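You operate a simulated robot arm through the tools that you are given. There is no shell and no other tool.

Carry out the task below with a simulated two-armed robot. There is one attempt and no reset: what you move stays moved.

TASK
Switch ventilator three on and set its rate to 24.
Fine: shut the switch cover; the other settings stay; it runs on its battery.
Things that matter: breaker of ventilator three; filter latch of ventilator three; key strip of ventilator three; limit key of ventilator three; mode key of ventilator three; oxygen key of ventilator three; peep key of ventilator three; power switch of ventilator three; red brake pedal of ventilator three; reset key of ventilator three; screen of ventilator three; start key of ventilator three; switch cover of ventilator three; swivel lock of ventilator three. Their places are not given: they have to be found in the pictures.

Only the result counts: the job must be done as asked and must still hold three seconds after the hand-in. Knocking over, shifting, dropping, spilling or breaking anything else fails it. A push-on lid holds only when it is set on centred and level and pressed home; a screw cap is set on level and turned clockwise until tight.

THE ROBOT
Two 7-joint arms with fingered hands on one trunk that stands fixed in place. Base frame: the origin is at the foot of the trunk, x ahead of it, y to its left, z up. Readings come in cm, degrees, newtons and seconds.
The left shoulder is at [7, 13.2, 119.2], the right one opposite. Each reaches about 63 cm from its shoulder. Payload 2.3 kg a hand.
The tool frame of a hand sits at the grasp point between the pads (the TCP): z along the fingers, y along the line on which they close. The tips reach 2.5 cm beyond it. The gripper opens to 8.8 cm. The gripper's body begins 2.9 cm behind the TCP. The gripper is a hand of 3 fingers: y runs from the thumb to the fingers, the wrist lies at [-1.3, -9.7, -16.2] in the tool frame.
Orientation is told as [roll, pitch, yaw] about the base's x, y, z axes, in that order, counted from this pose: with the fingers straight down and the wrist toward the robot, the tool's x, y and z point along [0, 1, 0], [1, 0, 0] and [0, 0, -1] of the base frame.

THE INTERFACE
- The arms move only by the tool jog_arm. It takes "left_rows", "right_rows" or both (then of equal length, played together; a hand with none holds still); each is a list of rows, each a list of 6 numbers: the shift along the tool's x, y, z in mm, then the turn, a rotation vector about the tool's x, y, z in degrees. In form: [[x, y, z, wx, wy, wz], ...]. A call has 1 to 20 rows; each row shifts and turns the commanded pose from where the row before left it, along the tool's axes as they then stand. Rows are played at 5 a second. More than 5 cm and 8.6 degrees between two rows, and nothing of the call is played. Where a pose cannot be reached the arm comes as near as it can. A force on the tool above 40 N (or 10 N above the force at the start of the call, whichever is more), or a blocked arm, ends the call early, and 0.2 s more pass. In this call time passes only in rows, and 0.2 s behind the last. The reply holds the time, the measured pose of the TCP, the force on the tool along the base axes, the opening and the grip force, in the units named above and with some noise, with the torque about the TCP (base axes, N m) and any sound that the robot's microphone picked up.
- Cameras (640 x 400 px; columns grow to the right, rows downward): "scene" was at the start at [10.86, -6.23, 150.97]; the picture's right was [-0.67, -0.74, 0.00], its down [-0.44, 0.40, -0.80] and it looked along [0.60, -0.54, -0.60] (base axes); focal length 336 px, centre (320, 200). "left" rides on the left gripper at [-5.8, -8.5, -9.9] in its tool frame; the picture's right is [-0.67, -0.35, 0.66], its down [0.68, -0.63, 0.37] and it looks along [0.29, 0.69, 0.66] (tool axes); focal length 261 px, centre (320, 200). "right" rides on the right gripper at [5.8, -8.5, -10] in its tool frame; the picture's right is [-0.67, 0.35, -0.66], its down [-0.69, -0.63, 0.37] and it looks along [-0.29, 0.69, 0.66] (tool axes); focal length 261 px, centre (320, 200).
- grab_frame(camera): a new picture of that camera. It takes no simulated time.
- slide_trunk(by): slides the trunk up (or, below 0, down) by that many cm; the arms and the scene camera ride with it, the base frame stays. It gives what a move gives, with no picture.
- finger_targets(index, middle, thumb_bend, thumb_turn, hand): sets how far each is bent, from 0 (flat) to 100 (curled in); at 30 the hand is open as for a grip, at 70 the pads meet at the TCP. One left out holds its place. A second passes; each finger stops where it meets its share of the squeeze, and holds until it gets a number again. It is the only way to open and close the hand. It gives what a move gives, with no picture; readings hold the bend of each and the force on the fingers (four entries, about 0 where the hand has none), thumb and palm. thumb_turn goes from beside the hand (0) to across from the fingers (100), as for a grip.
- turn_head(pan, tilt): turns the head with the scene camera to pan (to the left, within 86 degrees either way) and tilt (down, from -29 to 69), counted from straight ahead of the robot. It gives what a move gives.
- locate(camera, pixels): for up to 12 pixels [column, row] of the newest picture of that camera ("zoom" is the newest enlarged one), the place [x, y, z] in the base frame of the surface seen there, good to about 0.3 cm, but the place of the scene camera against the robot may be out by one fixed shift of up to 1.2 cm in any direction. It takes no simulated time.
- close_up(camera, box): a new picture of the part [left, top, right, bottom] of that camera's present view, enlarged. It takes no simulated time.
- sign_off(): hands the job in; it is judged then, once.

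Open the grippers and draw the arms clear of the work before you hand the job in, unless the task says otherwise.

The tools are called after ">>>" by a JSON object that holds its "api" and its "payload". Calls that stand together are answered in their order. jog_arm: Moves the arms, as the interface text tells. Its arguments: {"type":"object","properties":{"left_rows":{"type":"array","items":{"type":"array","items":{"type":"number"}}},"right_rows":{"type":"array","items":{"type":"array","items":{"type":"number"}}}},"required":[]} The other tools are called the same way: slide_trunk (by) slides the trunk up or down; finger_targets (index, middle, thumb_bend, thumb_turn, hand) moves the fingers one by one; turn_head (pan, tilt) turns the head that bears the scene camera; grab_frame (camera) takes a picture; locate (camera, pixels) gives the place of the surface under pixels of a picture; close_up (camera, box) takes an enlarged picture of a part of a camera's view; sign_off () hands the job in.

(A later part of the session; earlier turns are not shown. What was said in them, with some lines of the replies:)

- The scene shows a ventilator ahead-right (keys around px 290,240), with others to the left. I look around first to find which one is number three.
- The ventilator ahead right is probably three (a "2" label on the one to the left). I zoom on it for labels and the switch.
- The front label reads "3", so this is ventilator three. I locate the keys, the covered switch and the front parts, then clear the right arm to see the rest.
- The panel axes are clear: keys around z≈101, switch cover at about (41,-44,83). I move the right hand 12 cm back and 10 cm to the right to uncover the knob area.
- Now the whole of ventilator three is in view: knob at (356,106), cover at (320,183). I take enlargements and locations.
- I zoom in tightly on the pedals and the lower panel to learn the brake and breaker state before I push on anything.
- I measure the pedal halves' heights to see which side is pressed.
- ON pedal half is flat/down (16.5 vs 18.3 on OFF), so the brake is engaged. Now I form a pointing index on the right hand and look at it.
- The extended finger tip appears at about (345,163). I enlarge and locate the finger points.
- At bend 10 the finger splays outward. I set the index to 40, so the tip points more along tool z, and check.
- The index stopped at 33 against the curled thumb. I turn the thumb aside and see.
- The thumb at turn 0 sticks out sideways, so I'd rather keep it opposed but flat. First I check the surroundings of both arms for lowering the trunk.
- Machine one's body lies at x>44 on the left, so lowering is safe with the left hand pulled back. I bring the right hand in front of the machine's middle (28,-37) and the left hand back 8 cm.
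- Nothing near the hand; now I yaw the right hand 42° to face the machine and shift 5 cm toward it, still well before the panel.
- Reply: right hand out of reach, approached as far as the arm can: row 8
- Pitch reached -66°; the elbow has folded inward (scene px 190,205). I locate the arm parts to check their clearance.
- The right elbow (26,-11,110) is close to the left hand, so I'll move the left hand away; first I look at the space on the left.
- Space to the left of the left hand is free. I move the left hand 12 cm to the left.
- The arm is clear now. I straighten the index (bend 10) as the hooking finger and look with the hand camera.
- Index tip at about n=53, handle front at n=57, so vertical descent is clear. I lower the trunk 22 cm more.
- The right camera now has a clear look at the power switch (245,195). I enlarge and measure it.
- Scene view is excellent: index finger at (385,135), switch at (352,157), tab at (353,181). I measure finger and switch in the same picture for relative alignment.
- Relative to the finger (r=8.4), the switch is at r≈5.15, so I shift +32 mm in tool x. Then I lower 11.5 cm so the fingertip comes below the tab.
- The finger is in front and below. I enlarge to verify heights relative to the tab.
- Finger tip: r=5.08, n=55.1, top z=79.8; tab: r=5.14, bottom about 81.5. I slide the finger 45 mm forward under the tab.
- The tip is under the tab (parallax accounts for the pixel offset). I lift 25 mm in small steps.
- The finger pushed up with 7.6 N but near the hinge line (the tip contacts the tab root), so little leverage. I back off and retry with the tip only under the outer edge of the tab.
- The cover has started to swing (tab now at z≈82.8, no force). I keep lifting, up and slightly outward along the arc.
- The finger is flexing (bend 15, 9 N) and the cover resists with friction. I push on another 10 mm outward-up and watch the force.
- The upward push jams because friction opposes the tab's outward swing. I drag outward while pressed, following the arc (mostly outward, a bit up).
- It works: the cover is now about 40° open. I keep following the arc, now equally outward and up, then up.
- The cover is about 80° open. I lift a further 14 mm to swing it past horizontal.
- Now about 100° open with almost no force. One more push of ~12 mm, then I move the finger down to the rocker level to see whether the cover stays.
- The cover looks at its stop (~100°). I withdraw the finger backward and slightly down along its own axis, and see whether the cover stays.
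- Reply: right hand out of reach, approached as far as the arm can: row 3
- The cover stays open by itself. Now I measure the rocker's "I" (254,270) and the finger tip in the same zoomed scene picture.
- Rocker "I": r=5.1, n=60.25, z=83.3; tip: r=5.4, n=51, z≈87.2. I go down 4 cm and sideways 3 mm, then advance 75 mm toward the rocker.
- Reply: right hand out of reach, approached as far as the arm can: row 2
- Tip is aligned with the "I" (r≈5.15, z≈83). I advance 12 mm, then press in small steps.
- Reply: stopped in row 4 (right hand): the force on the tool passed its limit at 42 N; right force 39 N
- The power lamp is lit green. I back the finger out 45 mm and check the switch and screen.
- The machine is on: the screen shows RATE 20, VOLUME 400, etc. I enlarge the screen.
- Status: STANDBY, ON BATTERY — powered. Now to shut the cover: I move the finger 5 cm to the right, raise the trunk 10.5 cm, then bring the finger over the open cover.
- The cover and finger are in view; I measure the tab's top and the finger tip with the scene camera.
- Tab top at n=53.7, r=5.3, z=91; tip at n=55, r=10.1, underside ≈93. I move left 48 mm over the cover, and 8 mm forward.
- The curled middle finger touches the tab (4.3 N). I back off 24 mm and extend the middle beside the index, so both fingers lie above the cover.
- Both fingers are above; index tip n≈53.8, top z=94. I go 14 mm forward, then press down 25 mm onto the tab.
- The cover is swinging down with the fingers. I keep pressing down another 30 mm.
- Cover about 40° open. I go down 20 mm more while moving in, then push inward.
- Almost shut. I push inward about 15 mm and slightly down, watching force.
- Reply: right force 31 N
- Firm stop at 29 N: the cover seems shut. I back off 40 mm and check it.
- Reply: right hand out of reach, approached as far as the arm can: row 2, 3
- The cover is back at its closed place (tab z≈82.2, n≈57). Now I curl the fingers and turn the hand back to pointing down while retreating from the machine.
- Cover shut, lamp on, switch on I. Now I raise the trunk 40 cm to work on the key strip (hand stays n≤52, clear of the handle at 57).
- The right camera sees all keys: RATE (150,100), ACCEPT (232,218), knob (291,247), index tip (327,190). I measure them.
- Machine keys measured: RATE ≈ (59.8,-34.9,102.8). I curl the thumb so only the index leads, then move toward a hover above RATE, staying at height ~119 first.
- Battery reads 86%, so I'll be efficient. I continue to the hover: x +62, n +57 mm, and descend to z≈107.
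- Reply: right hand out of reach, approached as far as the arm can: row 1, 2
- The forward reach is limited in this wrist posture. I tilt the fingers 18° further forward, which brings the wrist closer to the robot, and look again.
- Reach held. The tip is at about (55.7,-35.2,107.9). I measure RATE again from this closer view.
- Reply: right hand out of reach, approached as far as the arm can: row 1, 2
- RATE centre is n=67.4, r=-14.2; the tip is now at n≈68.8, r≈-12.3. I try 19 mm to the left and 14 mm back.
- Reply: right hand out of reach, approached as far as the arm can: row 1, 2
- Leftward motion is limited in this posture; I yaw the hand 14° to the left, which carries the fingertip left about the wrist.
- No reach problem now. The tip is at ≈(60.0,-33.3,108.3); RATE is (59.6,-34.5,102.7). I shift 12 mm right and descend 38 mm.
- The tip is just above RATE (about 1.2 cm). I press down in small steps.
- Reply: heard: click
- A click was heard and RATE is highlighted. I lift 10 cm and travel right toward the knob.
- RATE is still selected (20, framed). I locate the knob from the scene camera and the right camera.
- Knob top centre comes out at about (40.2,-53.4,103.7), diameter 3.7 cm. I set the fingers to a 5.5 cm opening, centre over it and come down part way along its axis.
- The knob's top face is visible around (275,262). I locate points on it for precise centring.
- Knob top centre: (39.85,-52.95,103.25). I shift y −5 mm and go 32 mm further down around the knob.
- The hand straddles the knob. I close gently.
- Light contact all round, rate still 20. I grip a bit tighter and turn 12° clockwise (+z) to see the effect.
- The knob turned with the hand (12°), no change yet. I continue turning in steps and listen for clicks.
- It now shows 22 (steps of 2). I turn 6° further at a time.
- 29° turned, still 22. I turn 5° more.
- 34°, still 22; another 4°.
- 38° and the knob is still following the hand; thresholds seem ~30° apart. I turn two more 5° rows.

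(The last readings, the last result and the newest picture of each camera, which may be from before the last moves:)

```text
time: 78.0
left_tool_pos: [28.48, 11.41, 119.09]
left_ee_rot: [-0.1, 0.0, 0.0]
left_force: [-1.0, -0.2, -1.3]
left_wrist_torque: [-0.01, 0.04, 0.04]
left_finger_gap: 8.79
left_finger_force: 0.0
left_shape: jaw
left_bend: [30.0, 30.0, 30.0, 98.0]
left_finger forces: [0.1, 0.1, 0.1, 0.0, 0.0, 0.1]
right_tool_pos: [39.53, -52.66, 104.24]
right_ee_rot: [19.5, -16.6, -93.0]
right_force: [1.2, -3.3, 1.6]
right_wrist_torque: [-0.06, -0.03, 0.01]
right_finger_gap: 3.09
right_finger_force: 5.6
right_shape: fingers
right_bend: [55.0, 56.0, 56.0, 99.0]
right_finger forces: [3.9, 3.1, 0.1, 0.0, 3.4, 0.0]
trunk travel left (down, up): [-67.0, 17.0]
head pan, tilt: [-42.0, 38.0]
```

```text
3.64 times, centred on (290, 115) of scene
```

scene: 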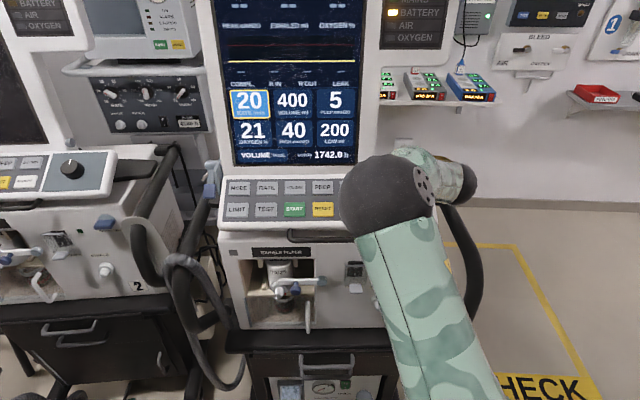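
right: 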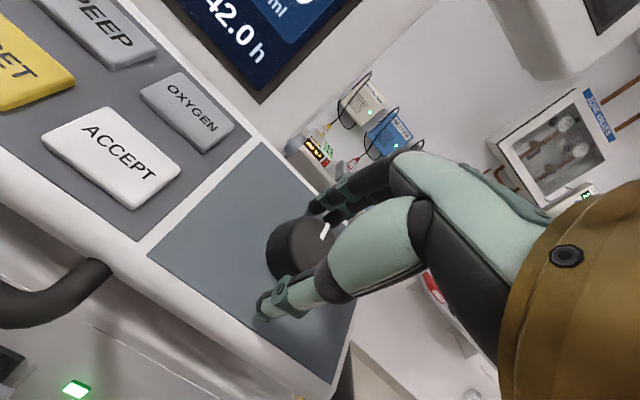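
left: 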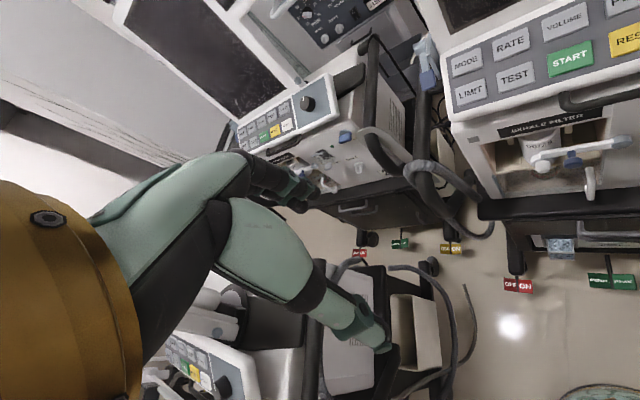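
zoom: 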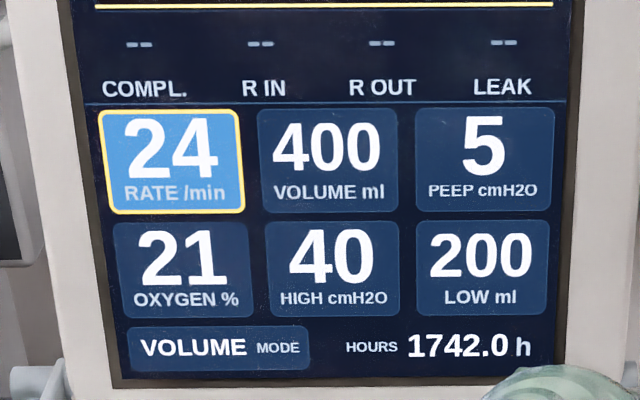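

24 is shown. I turn 6° more to sit mid-detent, then open the fingers.

>>> {"api": "jog_arm", "payload": {"right_rows": [[0, 0, 0, 0, 0, 6]]}}

>>> {"api": "finger_targets", "payload": {"hand": "right", "index": 43, "middle": 43, "thumb_bend": 43}}

>>> {"api": "close_up", "payload": {"camera": "scene", "box": [210, 60, 370, 170]}}

>>> {"api": "close_up", "payload": {"camera": "right", "box": [210, 150, 370, 350]}}

```text
time: 78.4
left_tool_pos: [28.53, 11.24, 119.12]
left_ee_rot: [0.0, 0.0, 0.0]
left_force: [0.2, 0.4, 0.6]
left_wrist_torque: [-0.01, -0.04, 0.03]
left_finger_gap: 8.77
left_finger_force: 0.1
left_shape: jaw
left_bend: [30.0, 30.0, 30.0, 98.0]
left_finger forces: [0.0, 0.0, 0.1, 0.0, 0.1, 0.0]
right_tool_pos: [39.5, -52.66, 104.2]
right_ee_rot: [21.1, -14.6, -98.8]
right_force: [0.5, -2.1, 1.2]
right_wrist_torque: [-0.06, -0.04, 0.04]
right_finger_gap: 3.07
right_finger_force: 5.0
right_shape: fingers
right_bend: [55.0, 56.0, 56.0, 99.0]
right_finger forces: [3.4, 3.1, 0.1, 0.0, 3.5, 0.0]
trunk travel left (down, up): [-67.0, 17.0]
head pan, tilt: [-42.0, 38.0]
```

```text
time: 79.4
left_tool_pos: [28.53, 11.51, 119.21]
left_ee_rot: [0.0, 0.0, 0.1]
left_force: [-0.1, -0.3, -0.9]
left_wrist_torque: [0.0, 0.0, 0.01]
left_finger_gap: 8.76
left_finger_force: 0.0
left_shape: jaw
left_bend: [30.0, 30.0, 30.0, 98.0]
left_finger forces: [0.0, 0.0, 0.1, 0.0, 0.1, 0.1]
right_tool_pos: [39.47, -52.52, 104.24]
right_ee_rot: [21.1, -14.5, -98.8]
right_force: [-0.6, -0.2, 0.1]
right_wrist_torque: [-0.04, 0.0, 0.01]
right_finger_gap: 5.63
right_finger_force: 0.0
right_shape: fingers
right_bend: [43.0, 43.0, 43.0, 97.0]
right_finger forces: [0.0, 0.1, 0.0, 0.0, 0.0, 0.0]
trunk travel left (down, up): [-67.0, 17.0]
head pan, tilt: [-42.0, 38.0]
```

```text
3.64 times, centred on (290, 115) of scene
```

zoom: 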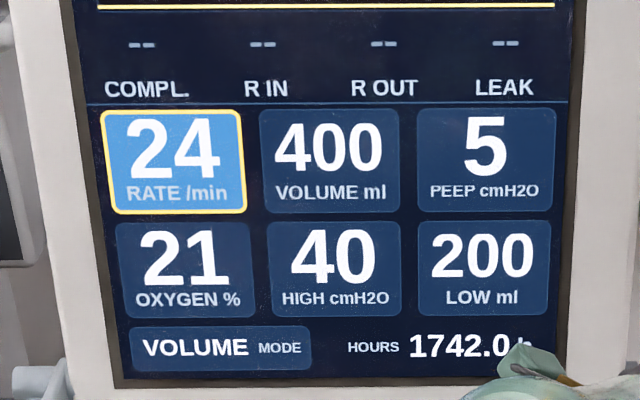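

```text
2.00 times, centred on (290, 250) of right
```

zoom: 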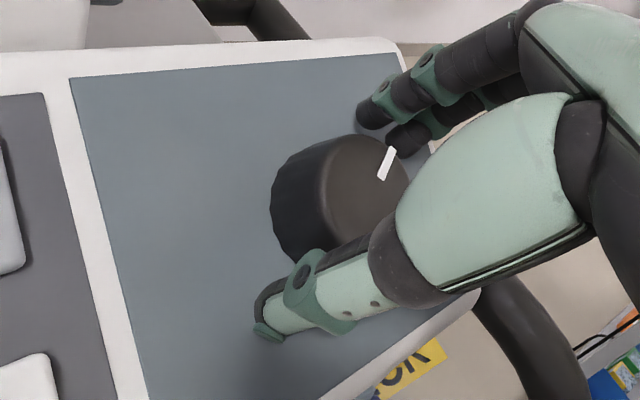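

24 holds after release. I retract 9 cm along the knob axis and rotate the hand back.

>>> {"api": "jog_arm", "payload": {"right_rows": [[0, 0, -30, 0, 0, 0], [0, 0, -30, 0, 0, 0], [0, 0, -30, 0, 0, 0], [0, 0, 0, 0, 0, -8], [0, 0, 0, 0, 0, -8], [0, 0, 0, 0, 0, -8], [0, 0, 0, 0, 0, -8], [0, 0, 0, 0, 0, -8], [0, 0, 0, 0, 0, -8], [0, 0, 0, 0, 0, -6]]}}

>>> {"api": "finger_targets", "payload": {"hand": "right", "index": 30, "middle": 100, "thumb_bend": 100}}

>>> {"api": "grab_frame", "payload": {"camera": "right"}}

>>> {"api": "grab_frame", "payload": {"camera": "scene"}}

```text
time: 81.6
left_tool_pos: [28.47, 11.39, 119.04]
left_ee_rot: [0.0, 0.0, 0.1]
left_force: [0.1, 0.0, 0.1]
left_wrist_torque: [0.02, -0.01, 0.0]
left_finger_gap: 8.78
left_finger_force: 0.0
left_shape: jaw
left_bend: [30.0, 30.0, 30.0, 98.0]
left_finger forces: [0.1, 0.0, 0.0, 0.0, 0.1, 0.0]
right_tool_pos: [36.53, -50.14, 112.24]
right_ee_rot: [0.2, -25.5, -42.1]
right_force: [-0.7, 0.8, 0.0]
right_wrist_torque: [-0.03, 0.01, -0.02]
right_finger_gap: 5.65
right_finger_force: 0.0
right_shape: fingers
right_bend: [43.0, 43.0, 43.0, 97.0]
right_finger forces: [0.0, 0.1, 0.0, 0.1, 0.0, 0.1]
trunk travel left (down, up): [-67.0, 17.0]
head pan, tilt: [-42.0, 38.0]
```

```text
time: 82.6
left_tool_pos: [28.5, 11.53, 119.07]
left_ee_rot: [0.0, 0.0, 0.1]
left_force: [0.8, -0.1, 0.5]
left_wrist_torque: [0.02, 0.01, -0.01]
left_finger_gap: 8.79
left_finger_force: 0.0
left_shape: jaw
left_bend: [30.0, 30.0, 30.0, 98.0]
left_finger forces: [0.1, 0.0, 0.0, 0.0, 0.1, 0.0]
right_tool_pos: [36.53, -50.14, 112.33]
right_ee_rot: [0.1, -25.5, -42.1]
right_force: [-0.8, -0.1, -0.1]
right_wrist_torque: [0.02, -0.02, -0.01]
right_finger_gap: 2.04
right_finger_force: 0.1
right_shape: fingers
right_bend: [29.0, 100.0, 98.0, 100.0]
right_finger forces: [0.0, 0.1, 0.0, 0.0, 0.1, 0.1]
trunk travel left (down, up): [-67.0, 17.0]
head pan, tilt: [-42.0, 38.0]
```

```text
taken
```

right: 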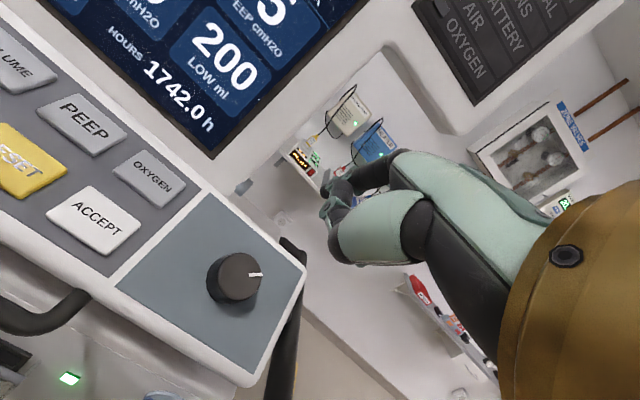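

```text
taken
```

scene: 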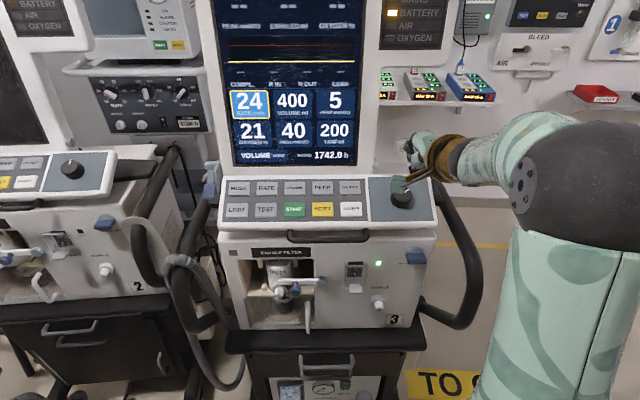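

24 still framed. I measure ACCEPT (97,222) and the index tip for the press.

>>> {"api": "locate", "payload": {"camera": "right", "pixels": [[97, 222], [80, 212], [112, 232], [105, 208], [85, 232], [150, 178], [15, 165], [326, 205], [332, 190], [340, 180]]}}

>>> {"api": "close_up", "payload": {"camera": "right", "box": [270, 140, 430, 280]}}

```text
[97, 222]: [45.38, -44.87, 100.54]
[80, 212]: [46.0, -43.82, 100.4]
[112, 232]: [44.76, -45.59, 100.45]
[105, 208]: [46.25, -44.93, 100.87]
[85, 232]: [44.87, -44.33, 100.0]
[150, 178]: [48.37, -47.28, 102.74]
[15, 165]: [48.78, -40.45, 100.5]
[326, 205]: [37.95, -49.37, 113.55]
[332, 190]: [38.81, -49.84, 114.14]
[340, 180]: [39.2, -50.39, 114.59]
```

```text
2.86 times, centred on (350, 210) of right
```

zoom: 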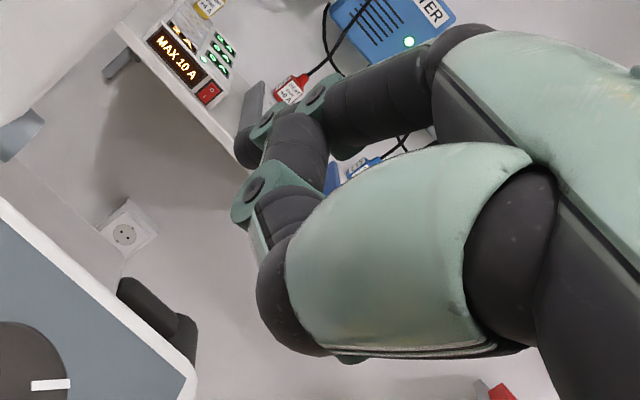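

ACCEPT centre is (45.4,-44.9,100.5). I move the index over it to a hover ~3.5 cm above.

>>> {"api": "jog_arm", "payload": {"right_rows": [[47, -6, -3, 0, 0, 0], [47, -6, -3, 0, 0, 0], [0, -12, 25, 0, 0, 0], [0, -12, 25, 0, 0, 0], [0, -12, 25, 0, 0, 0]]}}

>>> {"api": "grab_frame", "payload": {"camera": "right"}}

>>> {"api": "locate", "payload": {"camera": "right", "pixels": [[324, 192], [328, 190], [300, 240], [320, 230], [290, 250]]}}

>>> {"api": "close_up", "payload": {"camera": "scene", "box": [270, 160, 450, 260]}}

```text
time: 83.8
left_tool_pos: [28.47, 11.49, 119.09]
left_ee_rot: [0.0, 0.1, 0.0]
left_force: [-0.2, 0.4, 0.3]
left_wrist_torque: [-0.01, 0.0, 0.0]
left_finger_gap: 8.75
left_finger_force: 0.0
left_shape: jaw
left_bend: [30.0, 30.0, 30.0, 98.0]
left_finger forces: [0.0, 0.0, 0.1, 0.1, 0.0, 0.0]
right_tool_pos: [41.67, -42.31, 103.93]
right_ee_rot: [0.0, -25.5, -42.0]
right_force: [-0.8, 0.2, 0.9]
right_wrist_torque: [0.02, 0.0, -0.01]
right_finger_gap: 2.04
right_finger_force: 0.0
right_shape: fingers
right_bend: [29.0, 100.0, 98.0, 100.0]
right_finger forces: [0.0, 0.0, 0.0, 0.1, 0.1, 0.0]
trunk travel left (down, up): [-67.0, 17.0]
head pan, tilt: [-42.0, 38.0]
```

```text
taken
```

right: 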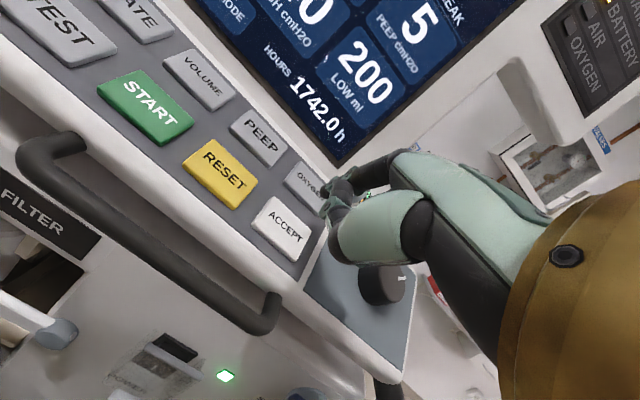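

```text
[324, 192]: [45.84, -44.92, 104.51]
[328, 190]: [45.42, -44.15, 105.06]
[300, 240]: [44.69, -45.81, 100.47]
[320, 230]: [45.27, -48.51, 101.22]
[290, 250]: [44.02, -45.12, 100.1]
```

```text
3.56 times, centred on (360, 210) of scene
```

zoom: 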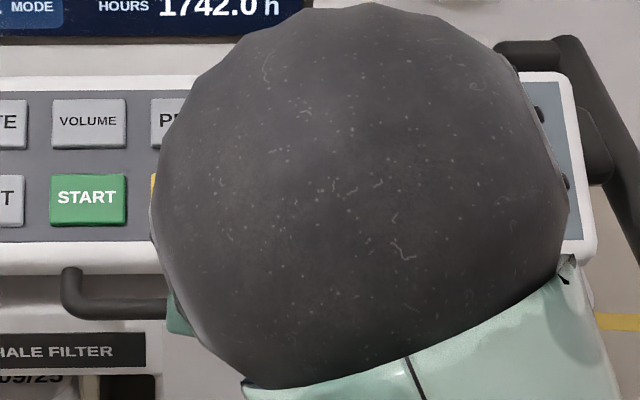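

The tip is above ACCEPT (side point 45.8,-44.9,104.5). I shift 4 mm left and press down stepwise.

>>> {"api": "jog_arm", "payload": {"right_rows": [[4, -6, 12.6, 0, 0, 0], [0, -6, 12.6, 0, 0, 0], [0, -2.2, 4.5, 0, 0, 0]]}}

>>> {"api": "grab_frame", "payload": {"camera": "right"}}

>>> {"api": "close_up", "payload": {"camera": "scene", "box": [210, 60, 370, 170]}}

```text
time: 84.6
left_tool_pos: [28.43, 11.42, 119.14]
left_ee_rot: [-0.1, 0.1, 0.1]
left_force: [0.0, 0.5, 0.7]
left_wrist_torque: [0.01, 0.0, -0.02]
left_finger_gap: 8.75
left_finger_force: 0.0
left_shape: jaw
left_bend: [30.0, 30.0, 30.0, 98.0]
left_finger forces: [0.0, 0.0, 0.1, 0.0, 0.1, 0.1]
right_tool_pos: [42.0, -41.82, 100.84]
right_ee_rot: [0.1, -25.4, -42.0]
right_force: [0.1, -0.1, 1.7]
right_wrist_torque: [-0.04, -0.06, 0.0]
right_finger_gap: 2.05
right_finger_force: 0.7
right_shape: fingers
right_bend: [29.0, 100.0, 98.0, 100.0]
right_finger forces: [0.8, 0.0, 0.0, 0.0, 0.0, 0.1]
trunk travel left (down, up): [-67.0, 17.0]
head pan, tilt: [-42.0, 38.0]
heard: click
```

```text
taken
```

right: 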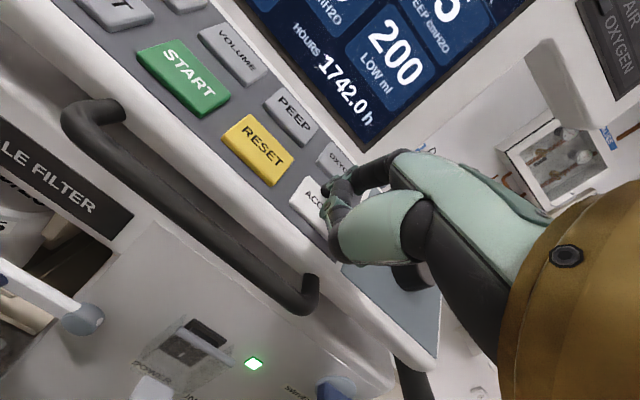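

```text
3.64 times, centred on (290, 115) of scene
```

zoom: 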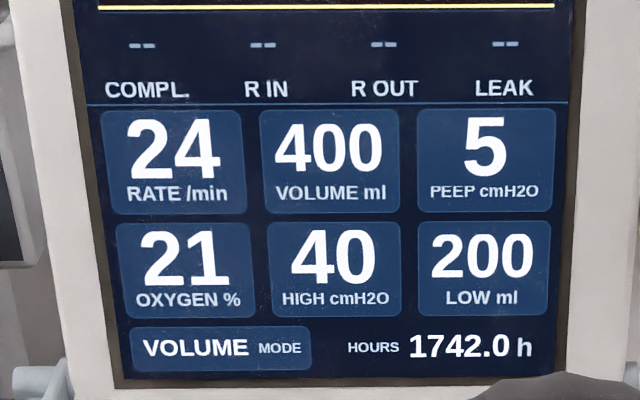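

Click heard and RATE 24 is accepted (frame gone). I lift off and draw the hand back toward the robot.

>>> {"api": "jog_arm", "payload": {"right_rows": [[0, 17, -36, 0, 0, 0], [0, 17, -36, 0, 0, 0], [-20, -36, -17, 0, 0, 0], [-20, -36, -17, 0, 0, 0], [-20, -27, -13, 0, 0, 0]]}}

>>> {"api": "finger_targets", "payload": {"hand": "right", "index": 30, "middle": 30, "thumb_bend": 30, "thumb_turn": 98}}

>>> {"api": "turn_head", "payload": {"pan": -42, "tilt": 25}}

>>> {"api": "grab_frame", "payload": {"camera": "scene"}}

>>> {"api": "grab_frame", "payload": {"camera": "right"}}

```text
time: 85.8
left_tool_pos: [28.54, 11.57, 119.04]
left_ee_rot: [-0.1, -0.1, 0.1]
left_force: [0.1, -0.1, -0.4]
left_wrist_torque: [0.04, 0.0, -0.01]
left_finger_gap: 8.8
left_finger_force: 0.1
left_shape: jaw
left_bend: [30.0, 30.0, 30.0, 98.0]
left_finger forces: [0.1, 0.0, 0.1, 0.1, 0.1, 0.0]
right_tool_pos: [30.55, -39.55, 109.42]
right_ee_rot: [0.1, -25.4, -42.1]
right_force: [-1.4, 0.2, 0.2]
right_wrist_torque: [0.0, 0.03, -0.02]
right_finger_gap: 2.04
right_finger_force: 0.2
right_shape: fingers
right_bend: [29.0, 100.0, 98.0, 100.0]
right_finger forces: [0.0, 0.1, 0.0, 0.1, 0.0, 0.0]
right hand out of reach, approached as far as the arm can: row 5
trunk travel left (down, up): [-67.0, 17.0]
head pan, tilt: [-42.0, 38.0]
```

```text
time: 86.8
left_tool_pos: [28.43, 11.46, 119.14]
left_ee_rot: [0.0, 0.0, 0.1]
left_force: [0.3, -0.8, 0.0]
left_wrist_torque: [0.02, 0.01, -0.03]
left_finger_gap: 8.74
left_finger_force: 0.0
left_shape: jaw
left_bend: [30.0, 30.0, 30.0, 98.0]
left_finger forces: [0.0, 0.1, 0.0, 0.1, 0.0, 0.0]
right_tool_pos: [30.62, -39.67, 109.24]
right_ee_rot: [0.1, -25.4, -42.0]
right_force: [-0.6, -0.2, 0.9]
right_wrist_torque: [-0.01, -0.01, 0.03]
right_finger_gap: 8.52
right_finger_force: 0.0
right_shape: fingers
right_bend: [30.0, 30.0, 30.0, 96.0]
right_finger forces: [0.0, 0.0, 0.0, 0.0, 0.0, 0.1]
trunk travel left (down, up): [-67.0, 17.0]
head pan, tilt: [-42.0, 38.0]
```

```text
time: 87.5
left_tool_pos: [28.44, 11.42, 119.08]
left_ee_rot: [0.1, -0.1, 0.1]
left_force: [0.3, 0.1, -0.3]
left_wrist_torque: [-0.01, 0.02, -0.01]
left_finger_gap: 8.77
left_finger_force: 0.0
left_shape: jaw
left_bend: [30.0, 30.0, 30.0, 98.0]
left_finger forces: [0.0, 0.0, 0.1, 0.0, 0.1, 0.0]
right_tool_pos: [30.54, -39.71, 109.22]
right_ee_rot: [0.1, -25.5, -42.0]
right_force: [-0.1, -0.7, 0.9]
right_wrist_torque: [0.01, -0.01, 0.0]
right_finger_gap: 8.48
right_finger_force: 0.0
right_shape: fingers
right_bend: [30.0, 30.0, 30.0, 96.0]
right_finger forces: [0.1, 0.0, 0.1, 0.0, 0.1, 0.1]
trunk travel left (down, up): [-67.0, 17.0]
head pan, tilt: [-42.0, 25.0]
```

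```text
taken
```

scene: 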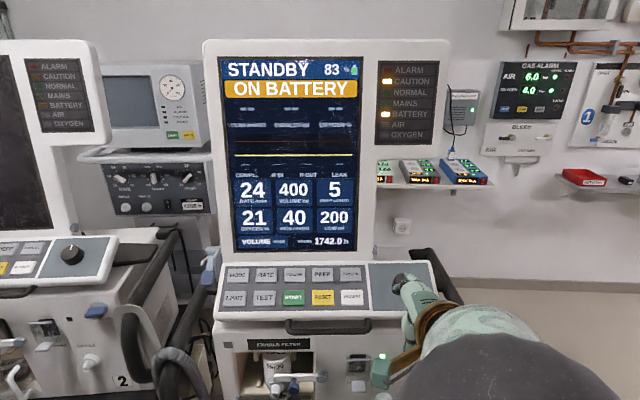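

```text
taken
```

right: 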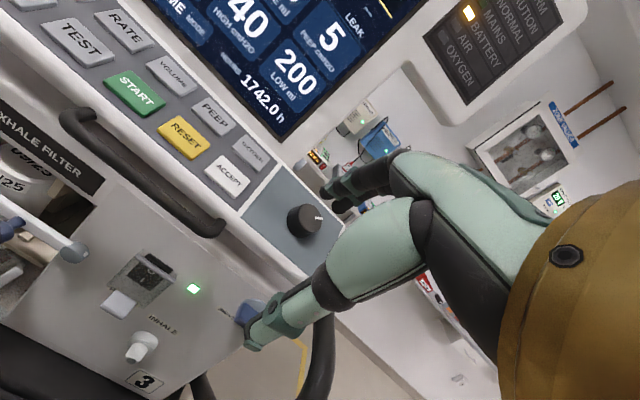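

STANDBY, ON BATTERY, rate 24, other values unchanged. I check the switch cover closely.

>>> {"api": "close_up", "payload": {"camera": "right", "box": [80, 230, 220, 340]}}

>>> {"api": "locate", "payload": {"camera": "zoom", "pixels": [[205, 260], [160, 260], [290, 110], [350, 160], [250, 160], [320, 200]]}}

>>> {"api": "close_up", "payload": {"camera": "scene", "box": [320, 330, 420, 400]}}

```text
3.64 times, centred on (150, 285) of right
```

zoom: 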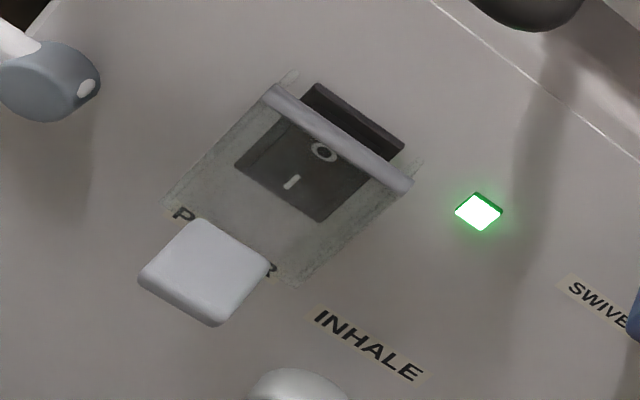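

```text
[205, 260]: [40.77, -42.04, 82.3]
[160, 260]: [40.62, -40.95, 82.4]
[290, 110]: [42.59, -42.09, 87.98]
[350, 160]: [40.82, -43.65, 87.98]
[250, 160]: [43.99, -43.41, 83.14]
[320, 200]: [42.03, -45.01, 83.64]
```

```text
5.71 times, centred on (370, 365) of scene
```

zoom: 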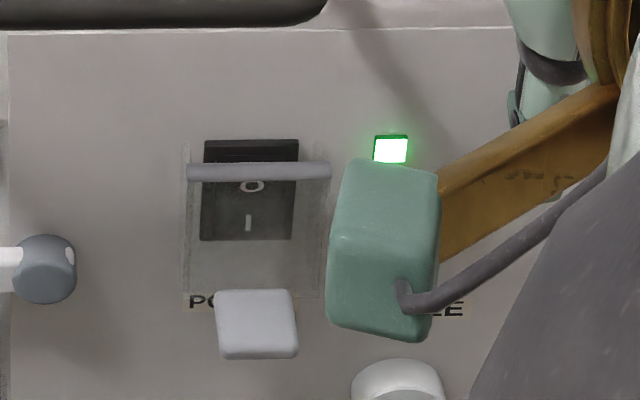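

The cover is flush and the switch is on I. I raise the trunk and draw the right hand further back.

>>> {"api": "slide_trunk", "payload": {"by": 12}}

>>> {"api": "jog_arm", "payload": {"right_rows": [[0, -13, -6, 8.2, 0, 0], [0, -14, -4, 8.2, 0, 0], [0, -15, -2, 8.2, 0, 0], [0, -20, 0, 0, 0, 0]]}}

>>> {"api": "turn_head", "payload": {"pan": -50, "tilt": 40}}

>>> {"api": "grab_frame", "payload": {"camera": "scene"}}

>>> {"api": "grab_frame", "payload": {"camera": "right"}}

```text
time: 89.0
left_tool_pos: [28.47, 11.51, 131.15]
left_ee_rot: [0.0, 0.0, 0.0]
left_force: [0.4, 0.0, 0.2]
left_wrist_torque: [0.01, 0.01, 0.0]
left_finger_gap: 8.77
left_finger_force: 0.1
left_shape: jaw
left_bend: [30.0, 30.0, 30.0, 98.0]
left_finger forces: [0.0, 0.0, 0.0, 0.0, 0.0, 0.0]
right_tool_pos: [30.57, -39.54, 121.32]
right_ee_rot: [0.1, -25.4, -42.1]
right_force: [0.6, 1.0, -0.1]
right_wrist_torque: [0.0, 0.01, 0.03]
right_finger_gap: 8.51
right_finger_force: 0.0
right_shape: fingers
right_bend: [30.0, 30.0, 30.0, 96.0]
right_finger forces: [0.0, 0.0, 0.0, 0.0, 0.0, 0.0]
trunk travel left (down, up): [-79.0, 5.0]
head pan, tilt: [-42.0, 25.0]
```

```text
time: 90.0
left_tool_pos: [28.37, 11.49, 131.14]
left_ee_rot: [0.0, 0.0, 0.1]
left_force: [-0.4, -0.5, -0.4]
left_wrist_torque: [0.01, 0.0, 0.02]
left_finger_gap: 8.78
left_finger_force: 0.0
left_shape: jaw
left_bend: [30.0, 30.0, 30.0, 98.0]
left_finger forces: [0.1, 0.1, 0.0, 0.1, 0.1, 0.0]
right_tool_pos: [25.89, -36.01, 120.94]
right_ee_rot: [0.0, -0.8, -42.0]
right_force: [-0.5, -0.2, -0.4]
right_wrist_torque: [-0.01, -0.03, 0.02]
right_finger_gap: 8.48
right_finger_force: 0.1
right_shape: fingers
right_bend: [30.0, 30.0, 30.0, 96.0]
right_finger forces: [0.0, 0.1, 0.1, 0.0, 0.0, 0.0]
right hand out of reach, approached as far as the arm can: row 4
trunk travel left (down, up): [-79.0, 5.0]
head pan, tilt: [-42.0, 25.0]
```

```text
time: 90.8
left_tool_pos: [28.4, 11.48, 131.11]
left_ee_rot: [0.0, 0.0, 0.1]
left_force: [0.2, -0.5, 0.6]
left_wrist_torque: [0.02, 0.0, 0.0]
left_finger_gap: 8.77
left_finger_force: 0.1
left_shape: jaw
left_bend: [30.0, 30.0, 30.0, 98.0]
left_finger forces: [0.0, 0.0, 0.1, 0.0, 0.0, 0.0]
right_tool_pos: [26.0, -36.02, 120.75]
right_ee_rot: [0.1, -0.8, -41.9]
right_force: [0.8, 0.3, 0.7]
right_wrist_torque: [0.0, 0.04, 0.01]
right_finger_gap: 8.48
right_finger_force: 0.2
right_shape: fingers
right_bend: [30.0, 30.0, 30.0, 96.0]
right_finger forces: [0.0, 0.1, 0.0, 0.1, 0.1, 0.0]
trunk travel left (down, up): [-79.0, 5.0]
head pan, tilt: [-50.0, 40.0]
```

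```text
taken
```

scene: 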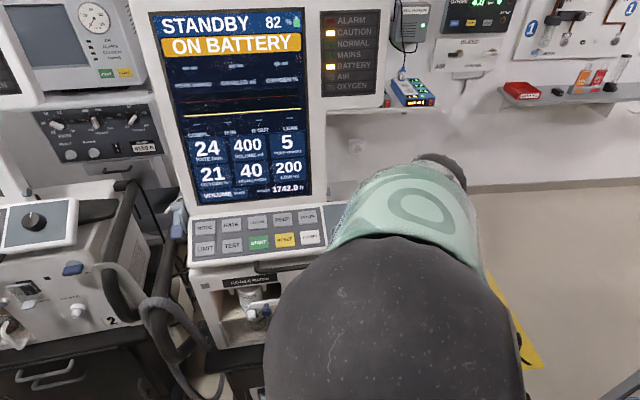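

```text
taken
```

right: 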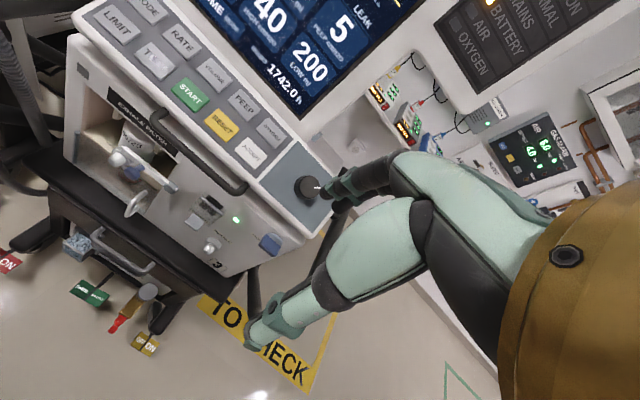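

Ventilator three is on (STANDBY, on battery, lamp lit), rate 24 accepted, other settings unchanged, the cover shut, both hands open and clear. I hand the job in.

>>> {"api": "sign_off", "payload": {}}

```text
The job is handed in.
```

Ventilator three is switched on and its rate is set to 24. The change was confirmed with ACCEPT.

- **State:** the screen shows STANDBY and ON BATTERY, last seen at 82%. I did not press START, since you asked only for it to be on and the rate set.
- **Other settings:** these are unchanged, at volume 400, PEEP 5, oxygen 21, high limit 40, low limit 200 and mode VOLUME.
- **Switch cover:** it is shut, with the switch on "I" and the power lamp green.
- **Arms:** both hands are open and drawn back from the machine.
- **Possible small shift:** pressing the power switch took up to 42 N, and shutting the cover pressed on the machine with about 29 N. Camera readings afterwards put the ventilator about half a centimetre further back. That is close to the measuring error, so I can't say for sure whether it moved. The brake pedal was on.
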